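You operate a simulated robot arm through the tools that you are given. There is no shell and no other tool.

The job below is to be done with a simulated robot arm. You get a single attempt, and the scene is never put back.

TASK
Swap the panel in the hatch for the grey one.
Fine: release the old one with the blue button and lay it flat on the long bench; press the new one home, latch over it, flap closed.
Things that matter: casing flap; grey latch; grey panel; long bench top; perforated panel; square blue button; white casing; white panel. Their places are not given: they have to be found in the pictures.

Only the result counts: the job must be done as asked and must still hold three seconds after the hand-in. Knocking over, shifting, dropping, spilling or breaking anything else fails it.

THE ROBOT
A 6-joint arm with a two-finger gripper, fixed in place. Base frame: the origin is on the floor under the middle of its stand, x ahead of it, y to its left, z up; the work surface is at about z = 0.86. Units: m, degrees, N and s.
It reaches about 1.572 m from its shoulder. Its first joint turns from -166.0 to 166.0 degrees. Payload 2.45 kg.
The tool frame sits at the grasp point between the pads (the TCP): z along the fingers, y along the line on which they close. The tips reach 0.02 m beyond it. The gripper opens to 0.14 m; its body begins 0.168 m behind the TCP.
Orientation is told as [roll, pitch, yaw] about the base's x, y, z axes, in that order, counted from this pose: with the fingers straight down and closing along the base's y, the tool's x points along the base's -x, its y along +y and its z along -z.

THE INTERFACE
- The arm moves only by the tool nudge_tool. Its argument "commands" is a list of rows, each a list of 6 numbers: the shift along the base's x, y, z in m, then the turn, a rotation vector about the base's x, y, z in degrees. In form: [[x, y, z, rx, ry, rz], ...]. A call has 1 to 20 rows; each row shifts and turns the commanded pose from where the row before left it. "jaw" is the opening, from 0 (shut) to 1 (fully open), set as the call begins (left out, the last holds). Each row takes 0.2 s and may step no farther than 0.05 m and 8.6 degrees from the row before; otherwise, or with a gripper value out of range, the whole call is refused. A pose out of reach is approached as far as the arm can. The call stops where the force on the tool passes 90 N (or 10 N more than at its start, if that is more) or the arm is blocked; 0.2 s more then pass. The fingers move at their own pace (about 0.045 m/s each) and stop on an object; they squeeze with about 30 N. The grip force told is the motor's: it shows also when the fingers shut on nothing. Time passes only in rows, and 0.2 s behind the last, so rows that do not move let the fingers close. The reply holds the time, the measured pose of the TCP, the force on the tool along the base axes, the opening and the grip force, in the units named above and with some noise, with the torque about the TCP (base axes, N m) and any sound that the robot's microphone picked up, and new pictures: "views" is both (left out), scene, wrist or none.
- Cameras (640 x 400 px; columns grow to the right, rows downward): "scene" is fixed at [0.3991, 0.6523, 1.7062]; the picture's right is [-0.53, -0.85, 0.00], its down [-0.75, 0.47, -0.46] and it looks along [0.39, -0.25, -0.89] (base axes); focal length 308 px, centre (320, 200). "wrist" rides on the gripper at [0.078, 0.011, -0.209] in the tool frame; the picture's right is [-0.14, 0.99, 0.00], its down [-0.92, -0.13, -0.37] and it looks along [-0.37, -0.05, 0.93] (tool axes); focal length 280 px, centre (320, 200).
- point_at(camera, pixels): there is no depth. For up to 12 entries [column, row, z] of the newest picture of that camera ("zoom" is the newest enlarged one), the place [x, y] in the base frame at which the ray of that pixel passes the height z, good to about 0.003 m. No time passes.
- close_up(camera, box): a new picture of the part [left, top, right, bottom] of that camera's present view, enlarged. No time passes.
- close_job(): hands the job in; it is judged then, once.

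Leave the gripper open and the arm clear of the work at the hand-in unless told otherwise.

The tools are called after "Call:" as name(argument=value, ...) on one line, values as JSON. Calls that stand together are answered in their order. nudge_tool: Moves the arm, as the interface text tells. Its arguments: {"type":"object","properties":{"commands":{"type":"array"},"jaw":{"type":"number"},"views":{"type":"string","enum":["both","scene","wrist","none"]}},"required":["commands"]} The other tools are called the same way: point_at (camera, pixels) gives the place at which the rays of pixels pass given heights; close_up (camera, box) takes an enlarged picture of a part of a camera's view; close_job () hands the job in.

At the start:

```text
time: 0.0
position: [0.6379, 0.2662, 1.3196]
orientation: [0.0, 0.1, 0.0]
contact_force: [0.1, -0.4, 0.3]
moment: [0.01, -0.01, -0.01]
grip_width: 0.14
grip_force: 0.0
```

scene: 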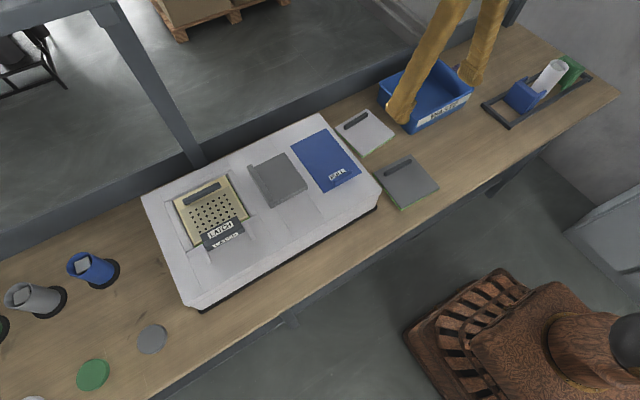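
wrist: 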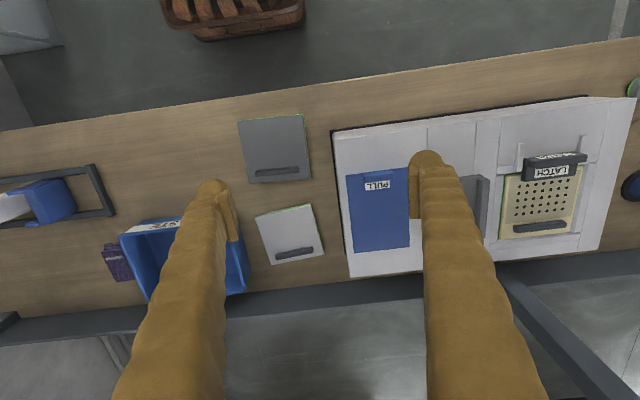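

I see the white casing in the middle of the bench, with the perforated panel at about (210,213) in the scene picture and a "LATCH" block over it. A grey cover is at (277,178) and a blue plate marked "PULL" at (325,160). The white and grey panels lie to the right at (365,132) and (408,182). I'll enlarge these areas to see details.

Call:
close_up(camera="scene", box=[130, 110, 290, 310])

Call:
close_up(camera="scene", box=[230, 90, 450, 230])

Call:
close_up(camera="wrist", box=[400, 90, 640, 290])

Call:
close_up(camera="wrist", box=[220, 90, 440, 290])

```text
2.00 times, centred on (210, 210) of scene
```

zoom: 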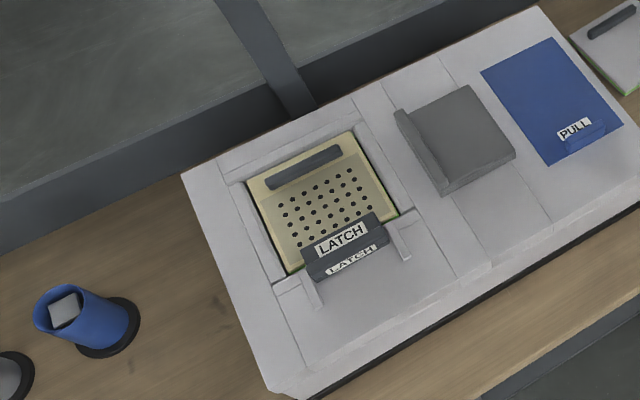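

```text
2.86 times, centred on (340, 160) of scene
```

zoom: 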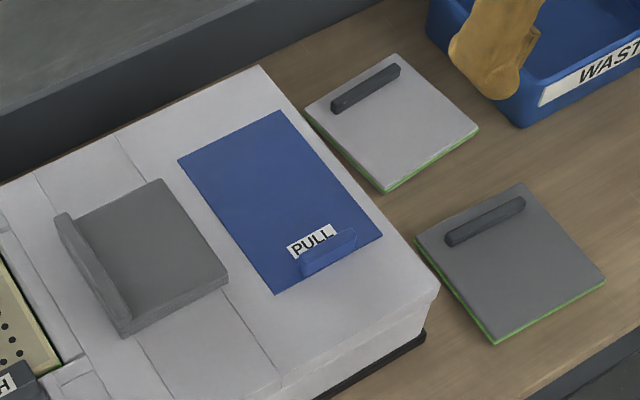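

```text
2.00 times, centred on (520, 190) of wrist
```

zoom: 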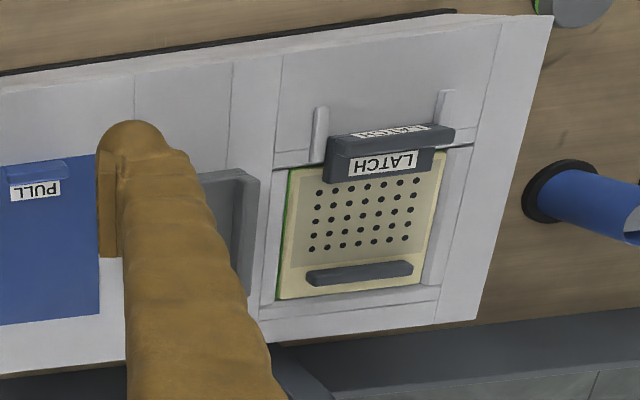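

```text
2.00 times, centred on (330, 190) of wrist
```

zoom: 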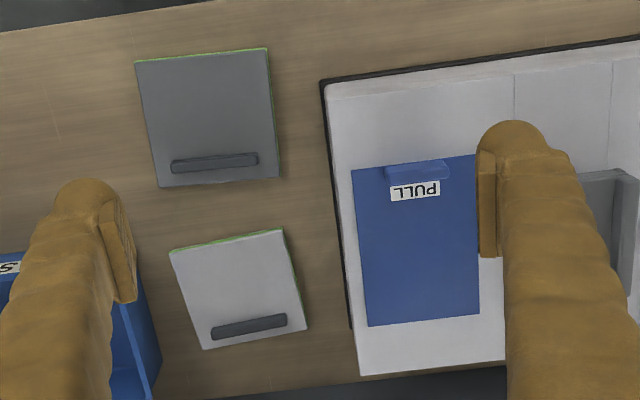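

The zoom pictures show the blue "PULL" plate and a grey piece with an upright rim on the casing top. To find the casing top height, I will intersect the same blue plate corners from both cameras at several heights.

Call:
point_at(camera="scene", pixels=[[361.7, 172.9, 0.86], [361.7, 172.9, 0.92], [361.7, 172.9, 0.98], [324.3, 192.9, 0.86], [324.3, 192.9, 0.92], [324.3, 192.9, 0.98], [326, 128.5, 0.86], [326, 128.5, 0.92], [326, 128.5, 0.98], [290.3, 146, 0.86], [290.3, 146, 0.92], [290.3, 146, 0.98]])

Call:
point_at(camera="wrist", pixels=[[345.5, 175, 0.86], [345.5, 175, 0.92], [345.5, 175, 0.98], [408, 167.5, 0.86], [408, 167.5, 0.92], [408, 167.5, 0.98], [354.5, 253, 0.86], [354.5, 253, 0.92], [354.5, 253, 0.98], [410, 247.5, 0.86], [410, 247.5, 0.92], [410, 247.5, 0.98]])

```text
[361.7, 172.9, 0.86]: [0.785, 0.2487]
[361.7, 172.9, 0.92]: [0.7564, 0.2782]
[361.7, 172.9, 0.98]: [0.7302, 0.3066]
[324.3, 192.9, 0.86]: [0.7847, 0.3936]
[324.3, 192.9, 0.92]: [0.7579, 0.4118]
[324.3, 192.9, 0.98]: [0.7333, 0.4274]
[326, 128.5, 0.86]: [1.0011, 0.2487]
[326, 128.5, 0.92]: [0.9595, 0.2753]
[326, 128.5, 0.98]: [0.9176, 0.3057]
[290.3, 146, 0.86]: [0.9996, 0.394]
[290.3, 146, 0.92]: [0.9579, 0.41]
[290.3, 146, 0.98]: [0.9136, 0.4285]
```

```text
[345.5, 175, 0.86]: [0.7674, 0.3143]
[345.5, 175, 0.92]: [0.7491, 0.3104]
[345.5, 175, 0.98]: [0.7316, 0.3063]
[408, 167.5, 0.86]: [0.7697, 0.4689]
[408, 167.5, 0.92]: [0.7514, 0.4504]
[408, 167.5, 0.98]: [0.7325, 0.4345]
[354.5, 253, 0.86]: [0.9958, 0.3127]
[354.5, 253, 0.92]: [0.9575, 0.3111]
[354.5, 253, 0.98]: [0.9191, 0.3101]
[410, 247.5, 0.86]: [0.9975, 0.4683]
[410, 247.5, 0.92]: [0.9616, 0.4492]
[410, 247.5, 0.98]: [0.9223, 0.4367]
```

Both cameras agree at z≈0.98, so the blue plate lies at about x 0.73–0.92, y 0.31–0.43. Next I move the arm toward +y at a safe height to look at the hatch, latch and grey piece between the fingers.

Call:
nudge_tool(commands=[[-0.01, 0.05, 0, 0, 0, 0], [-0.01, 0.05, 0, 0, 0, 0], [-0.01, 0.05, 0, 0, 0, 0], [-0.01, 0.05, 0, 0, 0, 0], [-0.01, 0.05, -0.02, 0, 0, 0]], views="both")

```text
refused: row 1 steps farther than a row can; nothing moved
```

The step was slightly over 0.05 m in length, so I shorten it and repeat the move.

Call:
nudge_tool(commands=[[-0.01, 0.045, 0, 0, 0, 0], [-0.01, 0.045, 0, 0, 0, 0], [-0.01, 0.045, 0, 0, 0, 0], [-0.01, 0.045, 0, 0, 0, 0], [-0.01, 0.045, -0.01, 0, 0, 0]], views="both")

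```text
time: 1.2
position: [0.5887, 0.4926, 1.313]
orientation: [0.0, 0.0, 0.1]
contact_force: [-0.7, 0.0, 0.8]
moment: [0.03, -0.03, 0.01]
grip_width: 0.14
grip_force: 0.1
```

scene: 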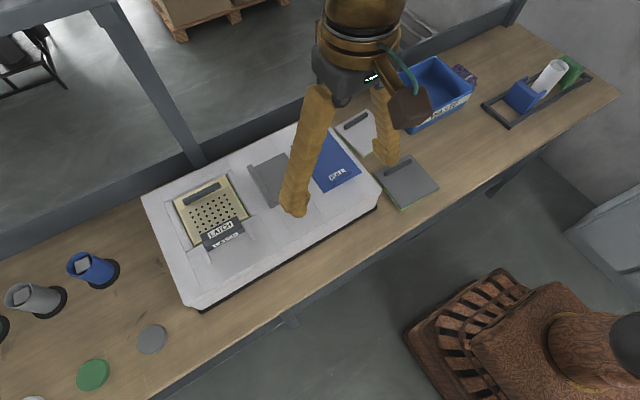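
wrist: 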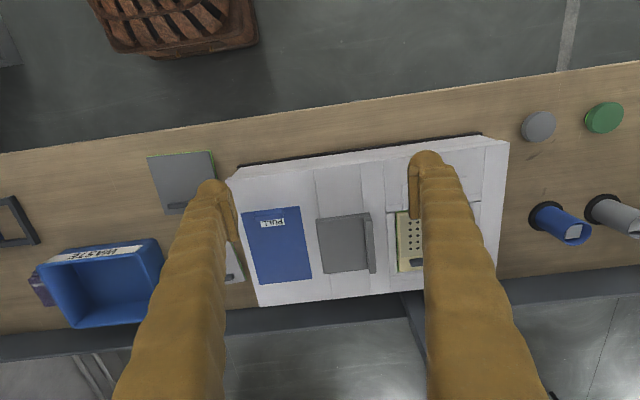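

The grey piece is now unobstructed around (345,243) in the wrist view. I enlarge that.

Call:
close_up(camera="wrist", box=[230, 180, 430, 305])

Call:
close_up(camera="scene", box=[160, 160, 260, 260])

```text
3.20 times, centred on (330, 242) of wrist
```

zoom: 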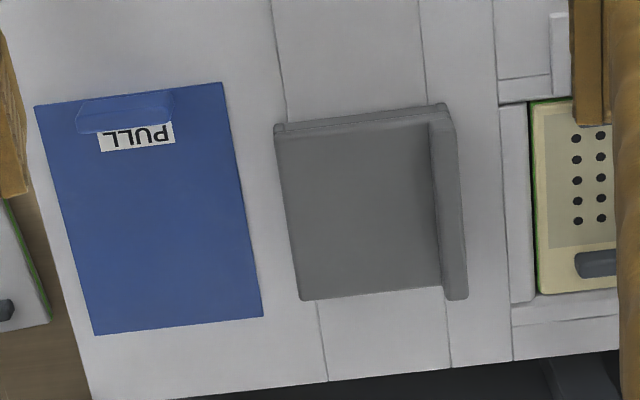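

```text
4.00 times, centred on (210, 210) of scene
```

zoom: 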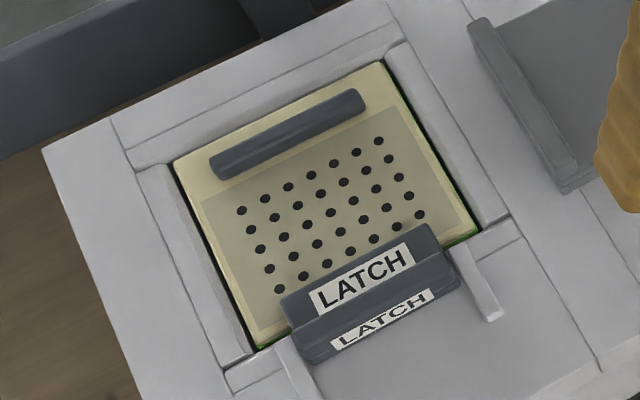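

The grey piece looks like a plate with a raised lip on its +y side, and the dark bar across the panel is the latch between two white guide strips. I tilt the tool so the wrist camera looks more sideways, to understand the flap, latch and heights.

Call:
nudge_tool(commands=[[-0.025, 0, -0.025, 0, -7.5, 0], [-0.025, 0, -0.025, 0, -7.5, 0], [-0.025, 0, -0.025, 0, -7.5, 0], [-0.025, 0, -0.025, 0, -7.5, 0]], views="both")

```text
time: 2.2
position: [0.4902, 0.4913, 1.2088]
orientation: [0.0, -30.1, 0.0]
contact_force: [-0.5, 0.4, -0.3]
moment: [0.02, 0.0, -0.01]
grip_width: 0.1399
grip_force: 0.0
```

scene: 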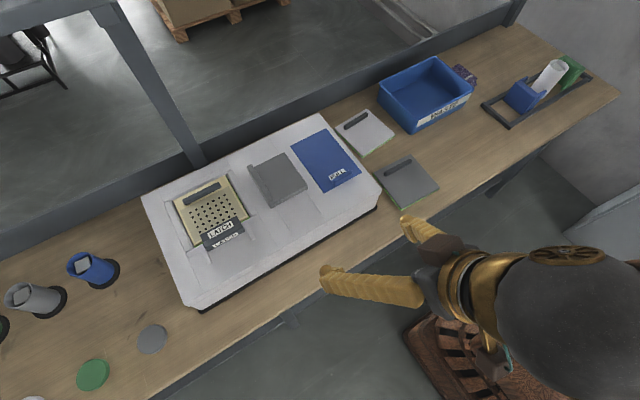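
wrist: 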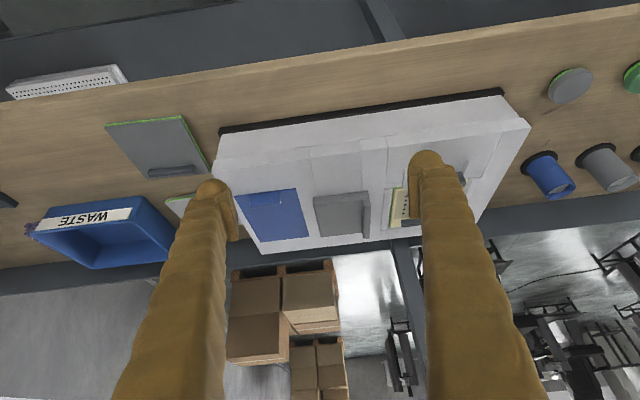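

Call:
close_up(camera="wrist", box=[210, 90, 430, 260])

Call:
close_up(camera="wrist", box=[360, 80, 560, 250])

Call:
close_up(camera="scene", box=[230, 120, 370, 220])

```text
2.35 times, centred on (320, 175) of wrist
```

zoom: 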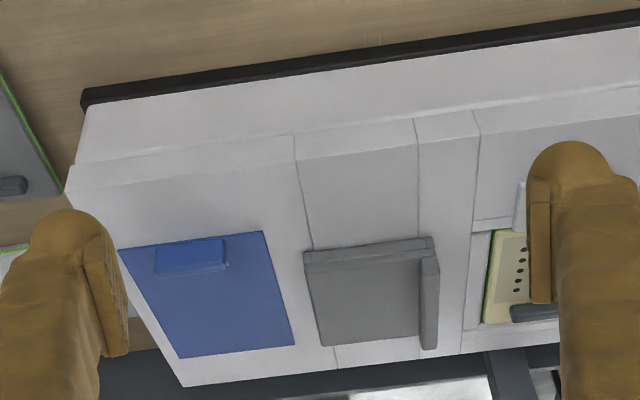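

```text
2.35 times, centred on (460, 165) of wrist
```

zoom: 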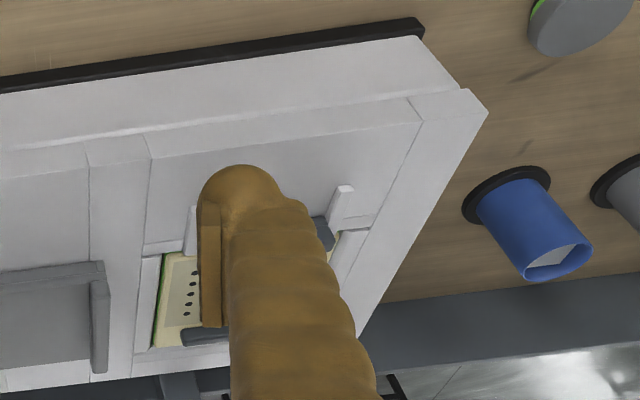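

```text
4.00 times, centred on (300, 170) of scene
```

zoom: 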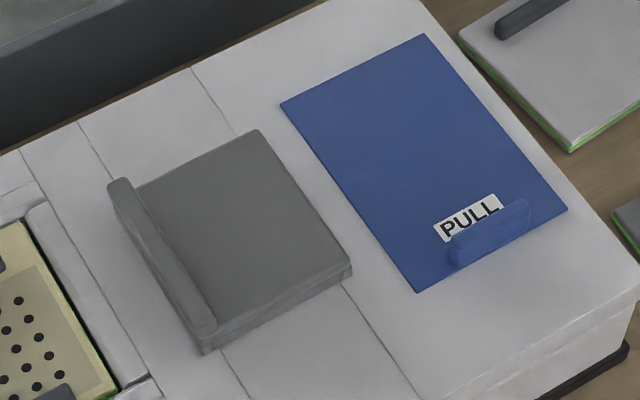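

The seams on the casing top run around the grey plate, which suggests it covers a well — so the grey plate with the lip is probably the casing flap. I get coordinates of the grey plate and lip in the newest scene/wrist pictures.

Call:
point_at(camera="scene", pixels=[[250, 165, 0.99], [250, 165, 1.02], [270, 202.5, 0.99], [270, 202.5, 1.02], [284.5, 152.5, 0.99], [307.5, 187, 0.99], [308, 190, 0.98], [271.3, 208, 0.98]])

Call:
point_at(camera="wrist", pixels=[[312.8, 197.1, 0.98], [313.6, 201.5, 0.99], [322.1, 237.1, 0.99], [369, 189, 0.98], [369, 199, 0.99], [369.5, 204, 1.0], [369.5, 204, 1.02], [366, 239, 1.0], [366, 239, 1.02]])

```text
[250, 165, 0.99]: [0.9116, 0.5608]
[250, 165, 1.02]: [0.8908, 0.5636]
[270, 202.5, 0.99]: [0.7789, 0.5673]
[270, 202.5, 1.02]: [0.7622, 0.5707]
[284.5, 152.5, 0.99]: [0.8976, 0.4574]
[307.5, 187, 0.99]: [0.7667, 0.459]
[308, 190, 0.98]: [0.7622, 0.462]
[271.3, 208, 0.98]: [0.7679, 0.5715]
```

```text
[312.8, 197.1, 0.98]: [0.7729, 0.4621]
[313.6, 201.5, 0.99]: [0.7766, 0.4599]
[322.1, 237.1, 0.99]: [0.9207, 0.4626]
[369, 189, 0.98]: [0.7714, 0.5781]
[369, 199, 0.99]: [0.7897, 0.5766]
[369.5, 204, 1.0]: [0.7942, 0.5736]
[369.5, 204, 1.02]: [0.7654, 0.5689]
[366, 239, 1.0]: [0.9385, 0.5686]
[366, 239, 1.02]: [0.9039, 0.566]
```

The flap spans about x 0.765–0.90, y 0.46–0.575, and its lip is on the +y edge with its top near z 1.02. I move the camera to the +y/−x side for a closer oblique look at the lip, hatch and latch.

Call:
nudge_tool(commands=[[0.025, 0.029, -0.011, 0, 0, -5], [0.025, 0.029, -0.011, 0, 0, -5], [0.025, 0.029, -0.011, 0, 0, -5], [0.025, 0.029, -0.011, 0, 0, -5], [0.025, 0.029, -0.011, 0, 0, -5], [0.025, 0.029, -0.011, 0, 0, -5], [0.025, 0.029, -0.011, 0, 0, -5], [0.025, 0.029, -0.011, 0, 0, -5]], views="both")

```text
time: 3.1
position: [0.5414, 0.5283, 1.3196]
orientation: [12.4, -32.6, -22.7]
contact_force: [0.1, 0.3, 0.3]
moment: [-0.03, 0.01, -0.01]
grip_width: 0.1401
grip_force: 0.0
stopped in row 4: the arm was blocked; the commanded pose is now the measured one
```

scene: 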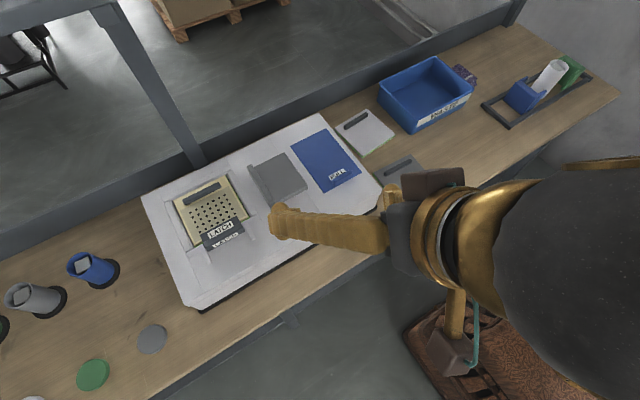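
wrist: 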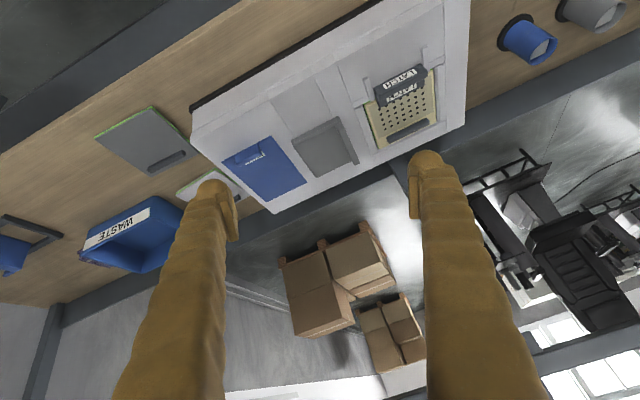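

The arm reported being blocked (it looks like a wrist singularity; there's no contact force). The view is useful though: flap at (325,148), hatch and latch at (400,105). I enlarge it before untilting.

Call:
close_up(camera="wrist", box=[220, 40, 470, 210])

Call:
close_up(camera="wrist", box=[340, 50, 450, 160])

Call:
close_up(camera="wrist", box=[280, 100, 370, 190])

```text
2.35 times, centred on (345, 125) of wrist
```

zoom: 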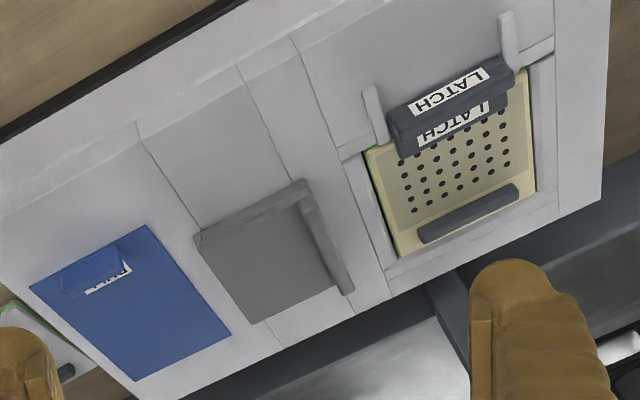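

```text
3.64 times, centred on (395, 105) of wrist
```

zoom: 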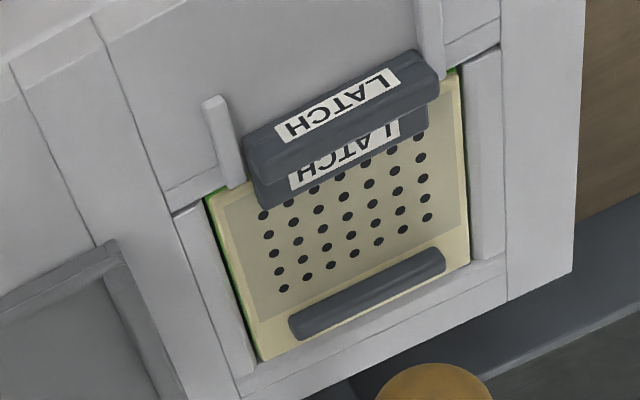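

```text
4.44 times, centred on (325, 145) of wrist
```

zoom: 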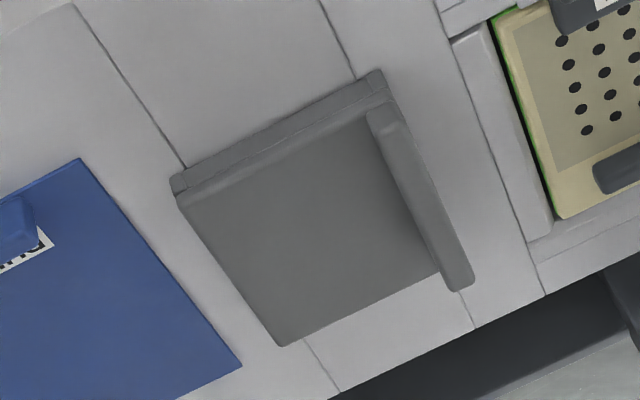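

The latch is a slider sitting between two white guide strips, over the −x end of the panel. I triangulate the label corners on it to get its height, with scene and wrist pixels of the same corners.

Call:
point_at(camera="scene", pixels=[[207, 234.25, 0.99], [207, 234.25, 1.01], [207, 234.25, 1.03], [232, 220.75, 1.01], [213, 245.75, 0.99], [213, 245.75, 1.01], [213, 245.75, 1.03], [237.5, 232.5, 1.01]])

Call:
point_at(camera="wrist", pixels=[[417, 87.1, 0.99], [417, 87.1, 1.01], [417, 87.1, 1.03], [387.3, 101.7, 1.01], [417, 73.4, 0.99], [417, 73.4, 1.01], [417, 73.4, 1.03], [385.4, 88.5, 1.01]])

```text
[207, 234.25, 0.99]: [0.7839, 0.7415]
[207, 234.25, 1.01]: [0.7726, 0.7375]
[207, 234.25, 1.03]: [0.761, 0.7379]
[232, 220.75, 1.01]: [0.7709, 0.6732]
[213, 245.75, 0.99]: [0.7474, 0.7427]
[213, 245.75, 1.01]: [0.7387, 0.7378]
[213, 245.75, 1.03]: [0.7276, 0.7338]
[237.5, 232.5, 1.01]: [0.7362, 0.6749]
```

```text
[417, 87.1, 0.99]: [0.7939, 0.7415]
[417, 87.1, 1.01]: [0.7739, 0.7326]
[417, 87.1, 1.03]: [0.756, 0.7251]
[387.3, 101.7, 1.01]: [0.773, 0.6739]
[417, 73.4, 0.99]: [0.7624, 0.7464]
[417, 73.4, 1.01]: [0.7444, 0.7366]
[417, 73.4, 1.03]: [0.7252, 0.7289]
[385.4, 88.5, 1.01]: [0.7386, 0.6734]
```

The latch top is at z≈1.01–1.02, around x 0.74–0.79, y 0.67–0.74, with the casing top at 0.98. I undo the tilt step by step to go back to fingers-down.

Call:
nudge_tool(commands=[[0.01, 0, 0, 0, 0, 7.57], [0.01, 0, 0, 0, 0, 7.57], [0.01, 0, 0, 0, 0, 7.57], [0.02, 0, 0, 0, 8.15, 0], [0.02, 0, 0, 0, 8.15, 0], [0.02, 0, 0, 0, 8.15, 0], [0.02, 0, 0, 0, 8.15, 0], [0, 0, 0, -6.2, 0, 0], [0, 0, 0, -6.2, 0, 0]], views="both")

```text
time: 5.1
position: [0.6528, 0.5334, 1.3121]
orientation: [-0.5, 0.3, 0.4]
contact_force: [1.0, -0.8, 1.1]
moment: [0.05, -0.03, -0.01]
grip_width: 0.14
grip_force: 0.1
```

scene: 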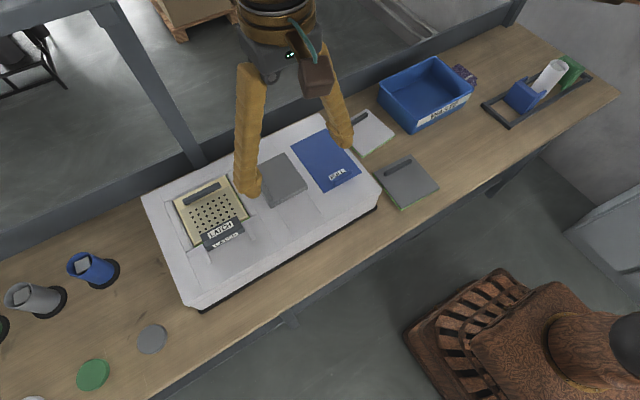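
wrist: 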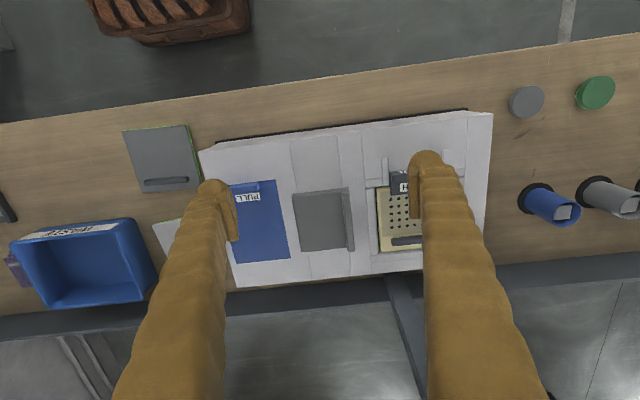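

Upright again. Now I move above the latch (x≈0.66, y≈0.705) for a close view before sliding it.

Call:
nudge_tool(commands=[[0.0, 0.043, -0.02, 0, 0, 0], [0.0, 0.043, -0.02, 0, 0, 0], [0.0, 0.043, -0.02, 0, 0, 0], [0.0, 0.043, -0.02, 0, 0, 0], [0, 0, -0.04, 0, 0, 0], [0, 0, 0, 0, 0, 0]], views="both")

```text
time: 6.5
position: [0.6529, 0.7043, 1.1918]
orientation: [-0.5, 0.3, 0.5]
contact_force: [-0.2, 0.3, -0.4]
moment: [0.0, 0.01, -0.01]
grip_width: 0.1402
grip_force: 0.1
```

scene: 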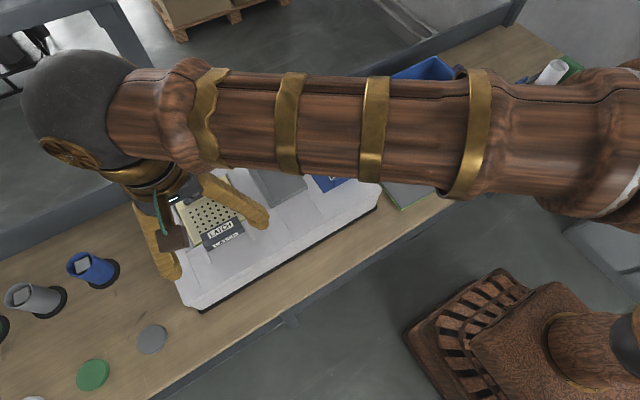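
wrist: 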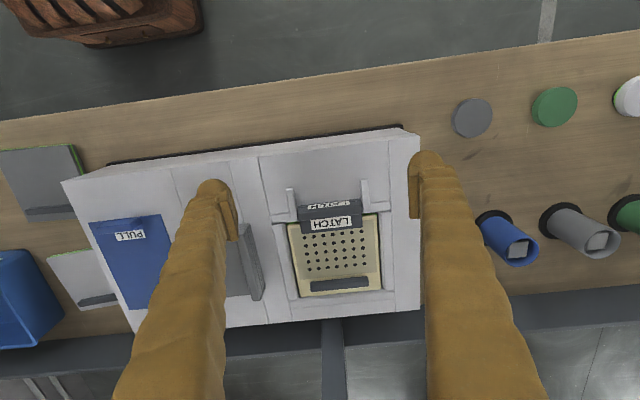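

Call:
close_up(camera="wrist", box=[250, 160, 410, 310])

Call:
close_up(camera="wrist", box=[280, 170, 380, 240])

Call:
close_up(camera="scene", box=[190, 200, 270, 260])

```text
2.67 times, centred on (330, 235) of wrist
```

zoom: 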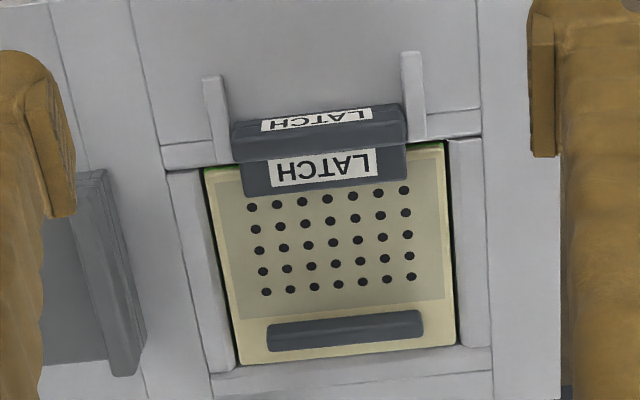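

```text
5.71 times, centred on (330, 205) of wrist
```

zoom: 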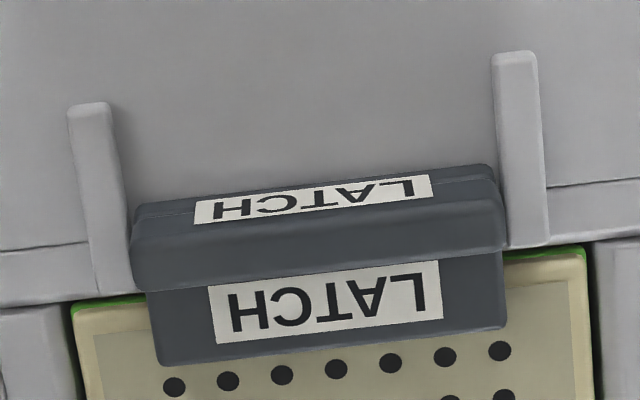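

```text
6.67 times, centred on (230, 230) of scene
```

zoom: 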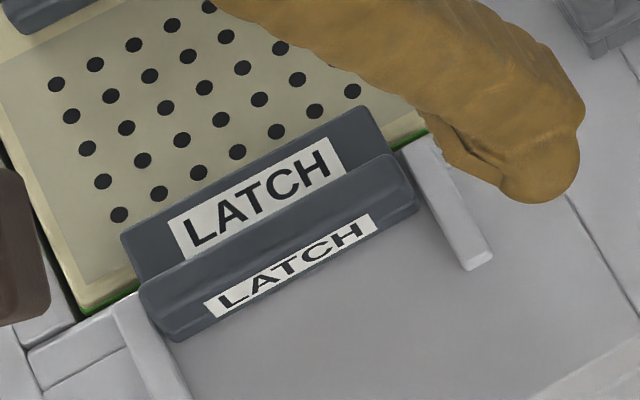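

The latch is an upright bar between the guides with a low tongue over the panel. I triangulate the bar's top edge to find how high it is and where I can take hold of it.

Call:
point_at(camera="wrist", pixels=[[297.6, 208.9, 1.01], [297.6, 208.9, 1.03], [361.5, 201.8, 1.01], [361.5, 201.8, 1.03], [297.6, 220.8, 1.01], [297.6, 220.8, 1.03], [362.9, 212.9, 1.01], [362.9, 212.9, 1.03], [330, 226, 1.0], [286, 188, 0.99], [364, 180, 0.99]])

Call:
point_at(camera="scene", pixels=[[203, 243.05, 1.01], [203, 243.05, 1.03], [240.2, 223.3, 1.01], [240.2, 223.3, 1.03], [204, 247.5, 1.01], [204, 247.5, 1.03], [244, 228, 1.01], [244, 228, 1.03], [207, 250.5, 0.98], [244, 231.5, 0.98]])

```text
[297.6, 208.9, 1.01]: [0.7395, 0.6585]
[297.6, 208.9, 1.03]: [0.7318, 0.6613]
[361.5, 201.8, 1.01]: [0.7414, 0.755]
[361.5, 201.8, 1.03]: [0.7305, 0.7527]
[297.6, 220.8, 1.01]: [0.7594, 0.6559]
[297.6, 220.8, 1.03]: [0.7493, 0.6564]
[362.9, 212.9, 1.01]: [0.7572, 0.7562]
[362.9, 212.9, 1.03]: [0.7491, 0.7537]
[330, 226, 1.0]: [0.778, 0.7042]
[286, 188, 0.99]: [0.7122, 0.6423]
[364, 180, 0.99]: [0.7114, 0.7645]
```

```text
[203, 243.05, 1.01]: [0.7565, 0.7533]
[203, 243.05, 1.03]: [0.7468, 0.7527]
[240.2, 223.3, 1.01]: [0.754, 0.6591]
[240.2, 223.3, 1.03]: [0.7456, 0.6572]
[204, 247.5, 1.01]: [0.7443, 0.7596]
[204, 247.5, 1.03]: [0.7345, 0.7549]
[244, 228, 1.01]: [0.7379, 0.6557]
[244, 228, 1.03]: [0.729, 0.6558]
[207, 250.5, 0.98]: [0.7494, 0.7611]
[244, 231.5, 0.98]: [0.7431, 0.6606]
```

The bar spans y≈0.657–0.755 and x≈0.735–0.755. I'll close the fingers while moving above the bar top (x≈0.745, y≈0.705) to touch it gently and measure its height.

Call:
nudge_tool(commands=[[0.03, 0, -0.03, 0, 0, 0], [0.03, 0, -0.03, 0, 0, 0], [0.032, 0, -0.03, 0, 0, 0], [0, 0, -0.02, 0, 0, 0], [0, 0, 0, 0, 0, 0], [0, 0, 0, 0, 0, 0], [0, 0, 0, 0, 0, 0], [0, 0, 0, 0, 0, 0], [0, 0, 0, 0, 0, 0]], jaw=0, views="both")

```text
time: 8.5
position: [0.7459, 0.7022, 1.0841]
orientation: [-0.5, 0.3, 0.4]
contact_force: [0.3, -0.5, -0.6]
moment: [0.02, -0.02, 0.03]
grip_width: 0.0002
grip_force: 29.7
```

scene: 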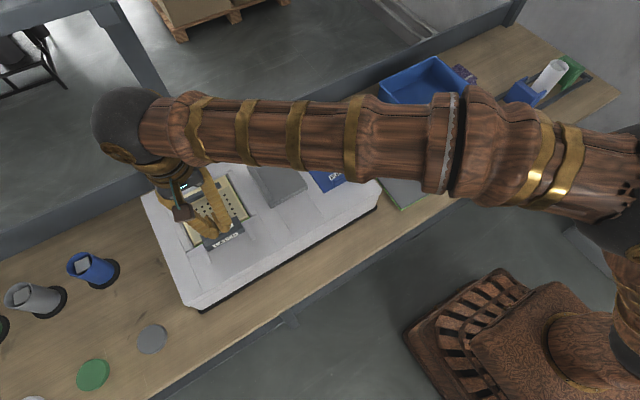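
wrist: 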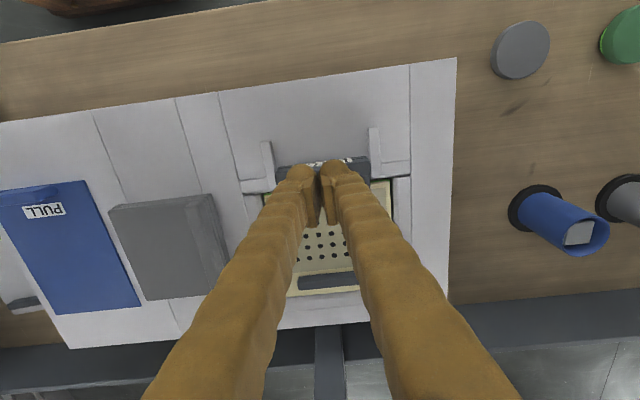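

Fingers are closed with the tips at z≈1.064, over the latch bar at (320,165). I lower in small steps, watching the force.

Call:
nudge_tool(commands=[[0, 0, -0.01, 0, 0, 0], [0, 0, -0.01, 0, 0, 0], [0, 0, -0.008, 0, 0, 0]], views="wrist")

Call:
nudge_tool(commands=[[0, 0, -0.003, 0, 0, 0]], views="none")

Call:
nudge_tool(commands=[[0, 0, -0.003, 0, 0, 0]], views="none")

```text
time: 9.3
position: [0.7429, 0.7045, 1.0548]
orientation: [-0.4, 0.3, 0.4]
contact_force: [-0.1, -0.3, -0.2]
moment: [-0.04, 0.01, -0.01]
grip_width: 0.0
grip_force: 29.0
```

wrist: 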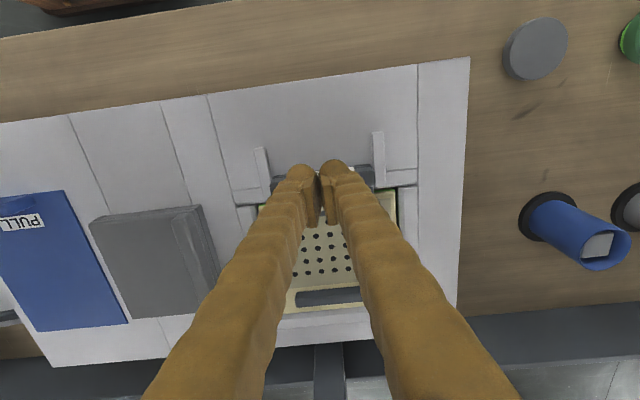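

```text
time: 9.7
position: [0.7439, 0.7048, 1.0518]
orientation: [-0.4, 0.2, 0.3]
contact_force: [-0.4, -0.7, -0.3]
moment: [0.04, -0.02, -0.03]
grip_width: 0.0
grip_force: 29.2
```

```text
time: 10.1
position: [0.7451, 0.7035, 1.0482]
orientation: [-0.5, 0.3, 0.3]
contact_force: [0.0, -0.5, 0.3]
moment: [0.02, 0.04, 0.0]
grip_width: 0.0002
grip_force: 29.7
```

No contact yet at tip height ≈1.028. I continue down in 3 mm steps.

Call:
nudge_tool(commands=[[0, 0, -0.003, 0, 0, 0]], views="none")

Call:
nudge_tool(commands=[[0, 0, -0.003, 0, 0, 0]], views="none")

Call:
nudge_tool(commands=[[0, 0, -0.002, 0, 0, 0]], views="none")

```text
time: 10.5
position: [0.7436, 0.7041, 1.0454]
orientation: [-0.5, 0.3, 0.4]
contact_force: [0.5, -0.3, 0.4]
moment: [0.03, 0.02, 0.03]
grip_width: 0.0
grip_force: 29.5
```

```text
time: 10.9
position: [0.7432, 0.7053, 1.0429]
orientation: [-0.5, 0.4, 0.4]
contact_force: [-0.6, 0.4, 0.3]
moment: [-0.01, -0.02, 0.01]
grip_width: 0.0
grip_force: 29.1
```

```text
time: 11.3
position: [0.7446, 0.7053, 1.0394]
orientation: [-0.5, 0.3, 0.4]
contact_force: [-0.9, -0.8, -0.2]
moment: [-0.02, -0.01, 0.01]
grip_width: 0.0001
grip_force: 29.5
```

Still no contact with tips at ≈1.020. Continuing with 2 mm steps.

Call:
nudge_tool(commands=[[0, 0, -0.002, 0, 0, 0]], views="none")

Call:
nudge_tool(commands=[[0, 0, -0.002, 0, 0, 0]], views="none")

Call:
nudge_tool(commands=[[0, 0, -0.002, 0, 0, 0]], views="none")

```text
time: 11.7
position: [0.7439, 0.707, 1.0383]
orientation: [-0.5, 0.3, 0.5]
contact_force: [0.5, 0.0, -0.3]
moment: [-0.04, -0.01, 0.01]
grip_width: 0.0
grip_force: 29.7
```

```text
time: 12.1
position: [0.7432, 0.706, 1.0378]
orientation: [-0.5, 0.1, 0.4]
contact_force: [-1.8, -3.5, 13.1]
moment: [0.0, -0.03, -0.03]
grip_width: 0.0061
grip_force: 29.4
```

```text
time: 12.5
position: [0.7443, 0.7061, 1.0369]
orientation: [-0.4, 0.2, 0.3]
contact_force: [-7.8, -7.3, 40.5]
moment: [-0.08, -0.02, -0.05]
grip_width: 0.0057
grip_force: 30.0
```

Contact at tip height ≈1.0175: that is the top of the latch bar. I rise, shift 0.038 m to +x (beyond the bar) and lower so the tips come just above the tongue.

Call:
nudge_tool(commands=[[0, 0, 0.008, 0, 0, 0], [0, 0, 0.008, 0, 0, 0], [0.02, 0, 0, 0, 0, 0], [0.02, 0, 0, 0, 0, 0], [0, 0, 0, 0, 0, 0]], views="wrist")

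Call:
nudge_tool(commands=[[0, 0, -0.01, 0, 0, 0], [0, 0, -0.008, 0, 0, 0]], views="none")

Call:
nudge_tool(commands=[[0, 0, -0.003, 0, 0, 0]], views="none")

Call:
nudge_tool(commands=[[0, 0, -0.003, 0, 0, 0]], views="none")

```text
time: 13.7
position: [0.7862, 0.7046, 1.0479]
orientation: [-0.4, 0.2, 0.4]
contact_force: [-0.5, 0.1, 0.3]
moment: [-0.01, 0.01, 0.0]
grip_width: 0.0002
grip_force: 29.5
```

wrist: 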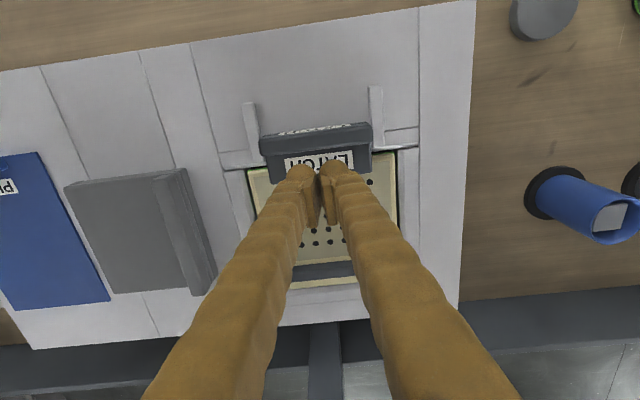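

```text
time: 14.3
position: [0.7859, 0.7045, 1.0305]
orientation: [-0.5, 0.4, 0.5]
contact_force: [0.2, -0.2, 0.1]
moment: [-0.01, 0.01, -0.01]
grip_width: 0.0
grip_force: 29.3
```

```text
time: 14.7
position: [0.7861, 0.7035, 1.028]
orientation: [-0.5, 0.3, 0.3]
contact_force: [-0.1, 0.4, -0.4]
moment: [0.02, 0.0, 0.04]
grip_width: 0.0
grip_force: 29.1
```

```text
time: 15.1
position: [0.7861, 0.7056, 1.0249]
orientation: [-0.5, 0.2, 0.4]
contact_force: [0.1, 0.6, 0.7]
moment: [-0.01, 0.02, 0.03]
grip_width: 0.0
grip_force: 29.2
```

Tips are at ≈1.005, below the bar's top (1.0175) and above the tongue. I now push toward −x in small steps to slide the latch back.

Call:
nudge_tool(commands=[[-0.006, 0, 0, 0, 0, 0], [-0.006, 0, 0, 0, 0, 0], [-0.006, 0, 0, 0, 0, 0], [-0.006, 0, 0, 0, 0, 0], [-0.006, 0, 0, 0, 0, 0]], views="wrist")

```text
time: 16.3
position: [0.7558, 0.7055, 1.0247]
orientation: [-0.5, 0.2, 0.3]
contact_force: [23.4, 5.1, -5.1]
moment: [0.08, -0.34, -0.15]
grip_width: 0.0057
grip_force: 29.3
```

wrist: 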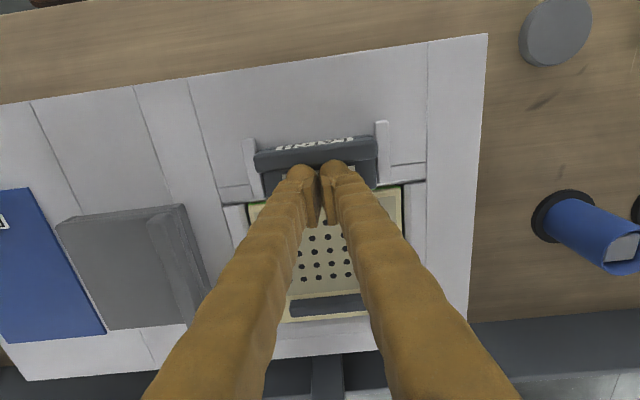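

The latch is sliding back along its guides with about 23 N. I continue.

Call:
nudge_tool(commands=[[-0.006, 0, 0, 0, 0, 0], [-0.006, 0, 0, 0, 0, 0], [-0.006, 0, 0, 0, 0, 0], [-0.006, 0, 0, 0, 0, 0], [-0.006, 0, 0, 0, 0, 0]], views="both")

```text
time: 16.7
position: [0.7555, 0.7035, 1.027]
orientation: [-0.2, -0.5, 0.2]
contact_force: [20.2, 2.6, -2.9]
moment: [0.1, -0.23, -0.09]
grip_width: 0.0057
grip_force: 29.2
stopped in row 2: the force on the tool passed its limit at 104 N (the readings are from after the stop); the commanded pose is now the measured one
```

scene: 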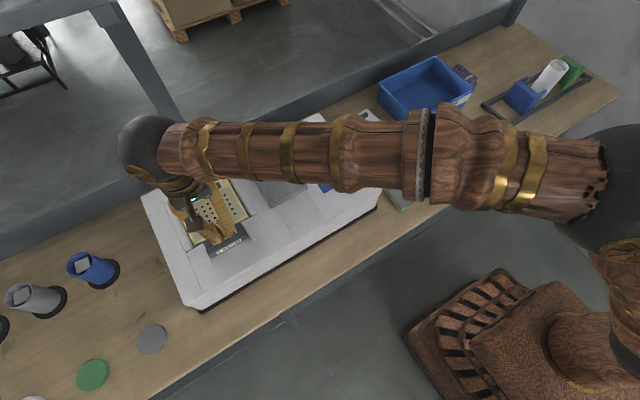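
wrist: 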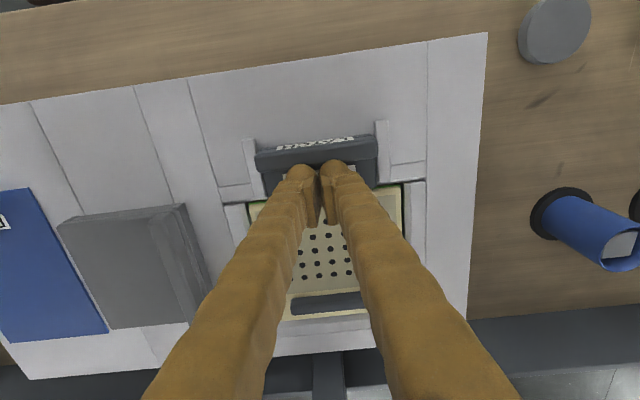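

The latch hit its end stop. I back off, rise and open the view to check that the tongue is clear of the panel.

Call:
nudge_tool(commands=[[0.008, 0, 0, 0, 0, 0], [0, 0, 0.04, 0, 0, 0], [-0.02, 0, 0.045, 0, 0, 0], [-0.02, 0, 0.045, 0, 0, 0], [-0.02, 0, 0.03, 0, 0, 0], [-0.02, 0, 0, 0, 0, 0]], jaw=1, views="both")

```text
time: 18.1
position: [0.6813, 0.7056, 1.185]
orientation: [-0.3, -0.2, 0.2]
contact_force: [0.2, -0.1, 0.7]
moment: [0.02, 0.03, 0.04]
grip_width: 0.1299
grip_force: 0.0
```

scene: 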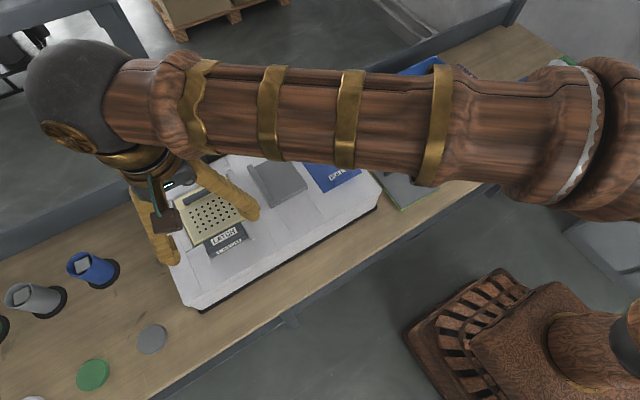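
wrist: 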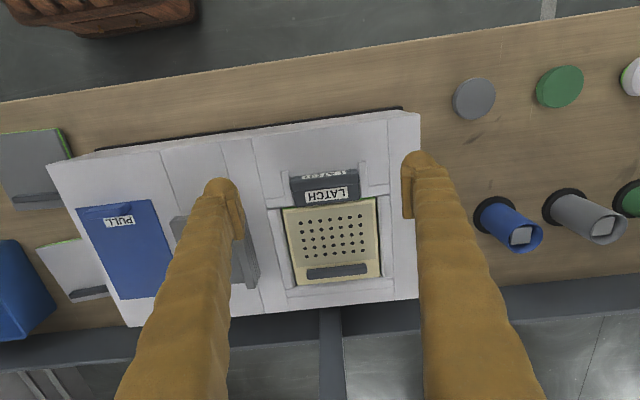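

Call:
close_up(camera="wrist", box=[260, 150, 410, 300])

Call:
close_up(camera="scene", box=[170, 180, 270, 270])

```text
2.67 times, centred on (335, 225) of wrist
```

zoom: 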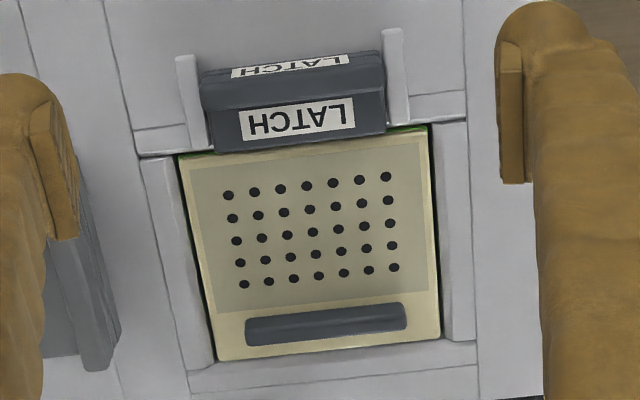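

```text
4.44 times, centred on (220, 225) of scene
```

zoom: 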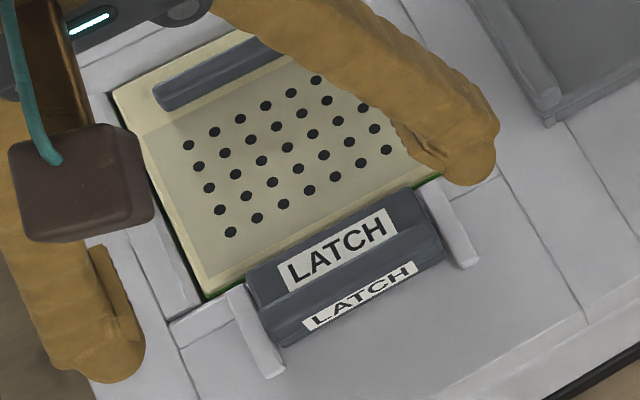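

The latch is retracted and the tongue no longer covers the panel's edge. Next is the flap: I go above its lip (x≈0.83, y≈0.567) with the jaw half open.

Call:
nudge_tool(commands=[[0.03, -0.028, -0.01, 0, 0, 0], [0.03, -0.028, -0.01, 0, 0, 0], [0.03, -0.028, -0.02, 0, 0, 0], [0.03, -0.028, -0.02, 0, 0, 0], [0.03, -0.028, -0.02, 0, 0, 0], [0, 0, 0, 0, 0, 0]], jaw=0.5, views="both")

```text
time: 19.5
position: [0.8335, 0.5633, 1.1066]
orientation: [-0.3, -0.3, 0.5]
contact_force: [0.1, 0.8, 0.0]
moment: [0.04, 0.0, 0.01]
grip_width: 0.0697
grip_force: 0.1
```

scene: 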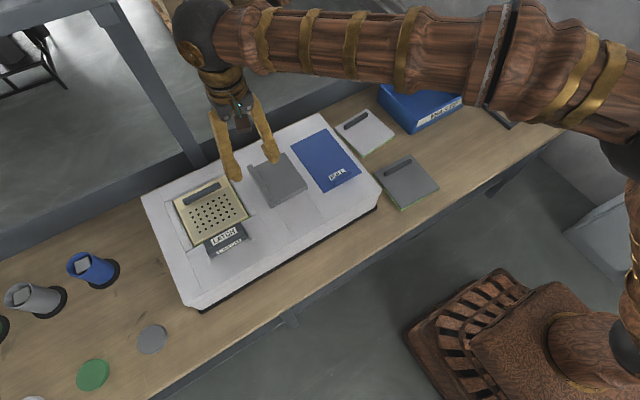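
wrist: 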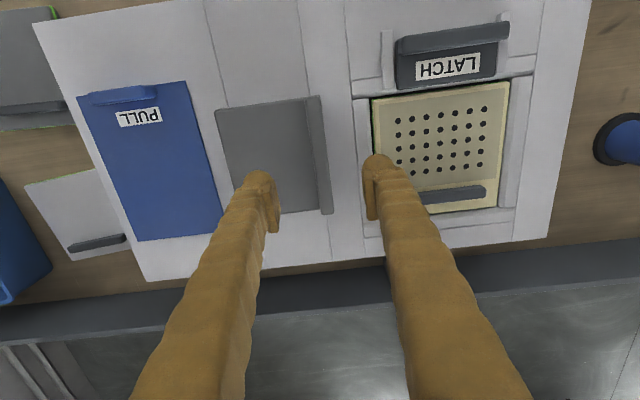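

Good view: the flap's lip runs from (313,97) to (325,213) in the wrist picture. I enlarge and measure it.

Call:
close_up(camera="wrist", box=[200, 70, 360, 230])

Call:
point_at(camera="wrist", pixels=[[308, 97, 1.02], [320, 97, 1.02], [308, 97, 1.0], [320, 97, 1.0], [332, 214, 1.02], [332, 214, 1.0], [321, 214, 1.0], [215, 108, 0.99], [236, 218, 0.99], [312, 160, 1.02], [326, 160, 1.02], [373, 160, 0.98]])

```text
2.50 times, centred on (280, 150) of wrist
```

zoom: 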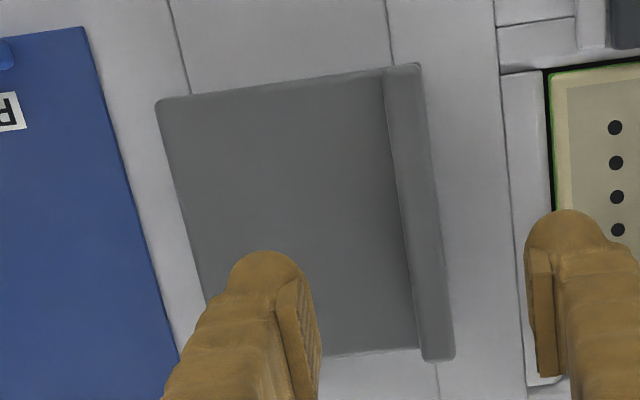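

```text
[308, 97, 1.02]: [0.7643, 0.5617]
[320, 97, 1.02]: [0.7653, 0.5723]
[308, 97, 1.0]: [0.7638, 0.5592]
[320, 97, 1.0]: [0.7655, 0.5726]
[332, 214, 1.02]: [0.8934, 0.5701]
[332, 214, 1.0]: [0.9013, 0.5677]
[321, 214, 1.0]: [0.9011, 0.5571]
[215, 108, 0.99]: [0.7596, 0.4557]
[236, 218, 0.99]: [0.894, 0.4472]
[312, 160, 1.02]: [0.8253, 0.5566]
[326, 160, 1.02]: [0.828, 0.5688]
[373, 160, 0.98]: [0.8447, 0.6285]
```

The lip is at y≈0.560–0.571 (centre 0.565), well within the open fingers at TCP y 0.563. I lower so the tips come around z≈1.000, straddling the lip.

Call:
nudge_tool(commands=[[0, 0.001, -0.03, 0, 0, 0], [0, 0, -0.03, 0, 0, 0], [0, 0, -0.012, 0, 0, 0], [0, 0, -0.005, 0, 0, 0], [0, 0, -0.005, 0, 0, 0], [0, 0, -0.004, 0, 0, 0]], views="both")

```text
time: 21.0
position: [0.8334, 0.5669, 1.0289]
orientation: [0.1, -0.8, 0.3]
contact_force: [-2.2, -0.9, 17.0]
moment: [-0.82, 0.16, -0.14]
grip_width: 0.0723
grip_force: 1.9
stopped in row 6: the force on the tool passed its limit at 94 N (the readings are from after the stop); the commanded pose is now the measured one
```

scene: 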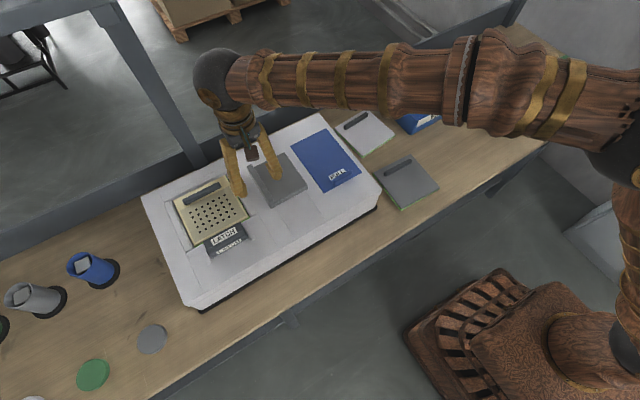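
wrist: 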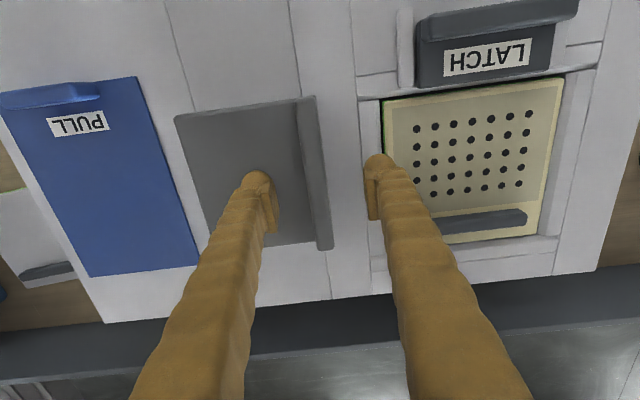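

The −y finger touched the flap plate at tip height ≈1.006 (moment shows the load on that finger). I rise 4 mm and close on the lip.

Call:
nudge_tool(commands=[[0, 0, 0.002, 0, 0, 0], [0, 0, 0, 0, 0, 0], [0, 0, 0, 0, 0, 0], [0, 0, 0, 0, 0, 0], [0, 0, 0, 0, 0, 0], [0, 0, 0, 0, 0, 0]], jaw=0, views="both")

```text
time: 22.4
position: [0.8357, 0.5648, 1.0286]
orientation: [-0.1, -0.8, 0.2]
contact_force: [-3.5, -36.9, 27.3]
moment: [-0.77, 0.11, -0.19]
grip_width: 0.0152
grip_force: 41.2
```

scene: 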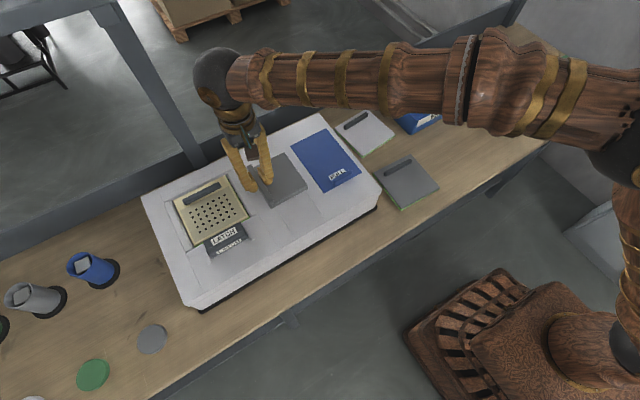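
wrist: 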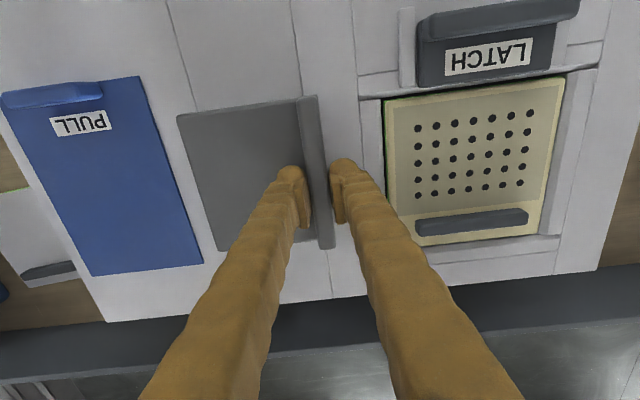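

The fingers have closed to 15 mm, but a −37 N side force shows only the −y finger bears on the lip. I centre by shifting −y a little and rising slightly.

Call:
nudge_tool(commands=[[0, -0.0015, 0.002, 0, 0, 0], [0, 0, 0, 0, 0, 0]], views="none")

```text
time: 23.0
position: [0.8361, 0.5652, 1.0309]
orientation: [0.0, -0.7, 0.3]
contact_force: [7.7, -21.1, -0.4]
moment: [-0.27, -0.2, -0.21]
grip_width: 0.0152
grip_force: 40.9
```

Call:
nudge_tool(commands=[[0, -0.002, 0.0, 0, 0, 0], [0, 0, 0, 0, 0, 0]], views="wrist")

```text
time: 23.6
position: [0.8335, 0.5644, 1.0303]
orientation: [0.2, -0.9, 0.3]
contact_force: [20.7, 12.1, 1.3]
moment: [0.21, 0.0, -0.26]
grip_width: 0.0149
grip_force: 41.3
```

wrist: 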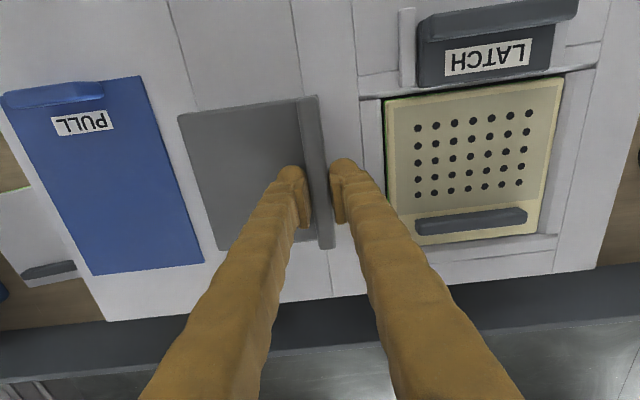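

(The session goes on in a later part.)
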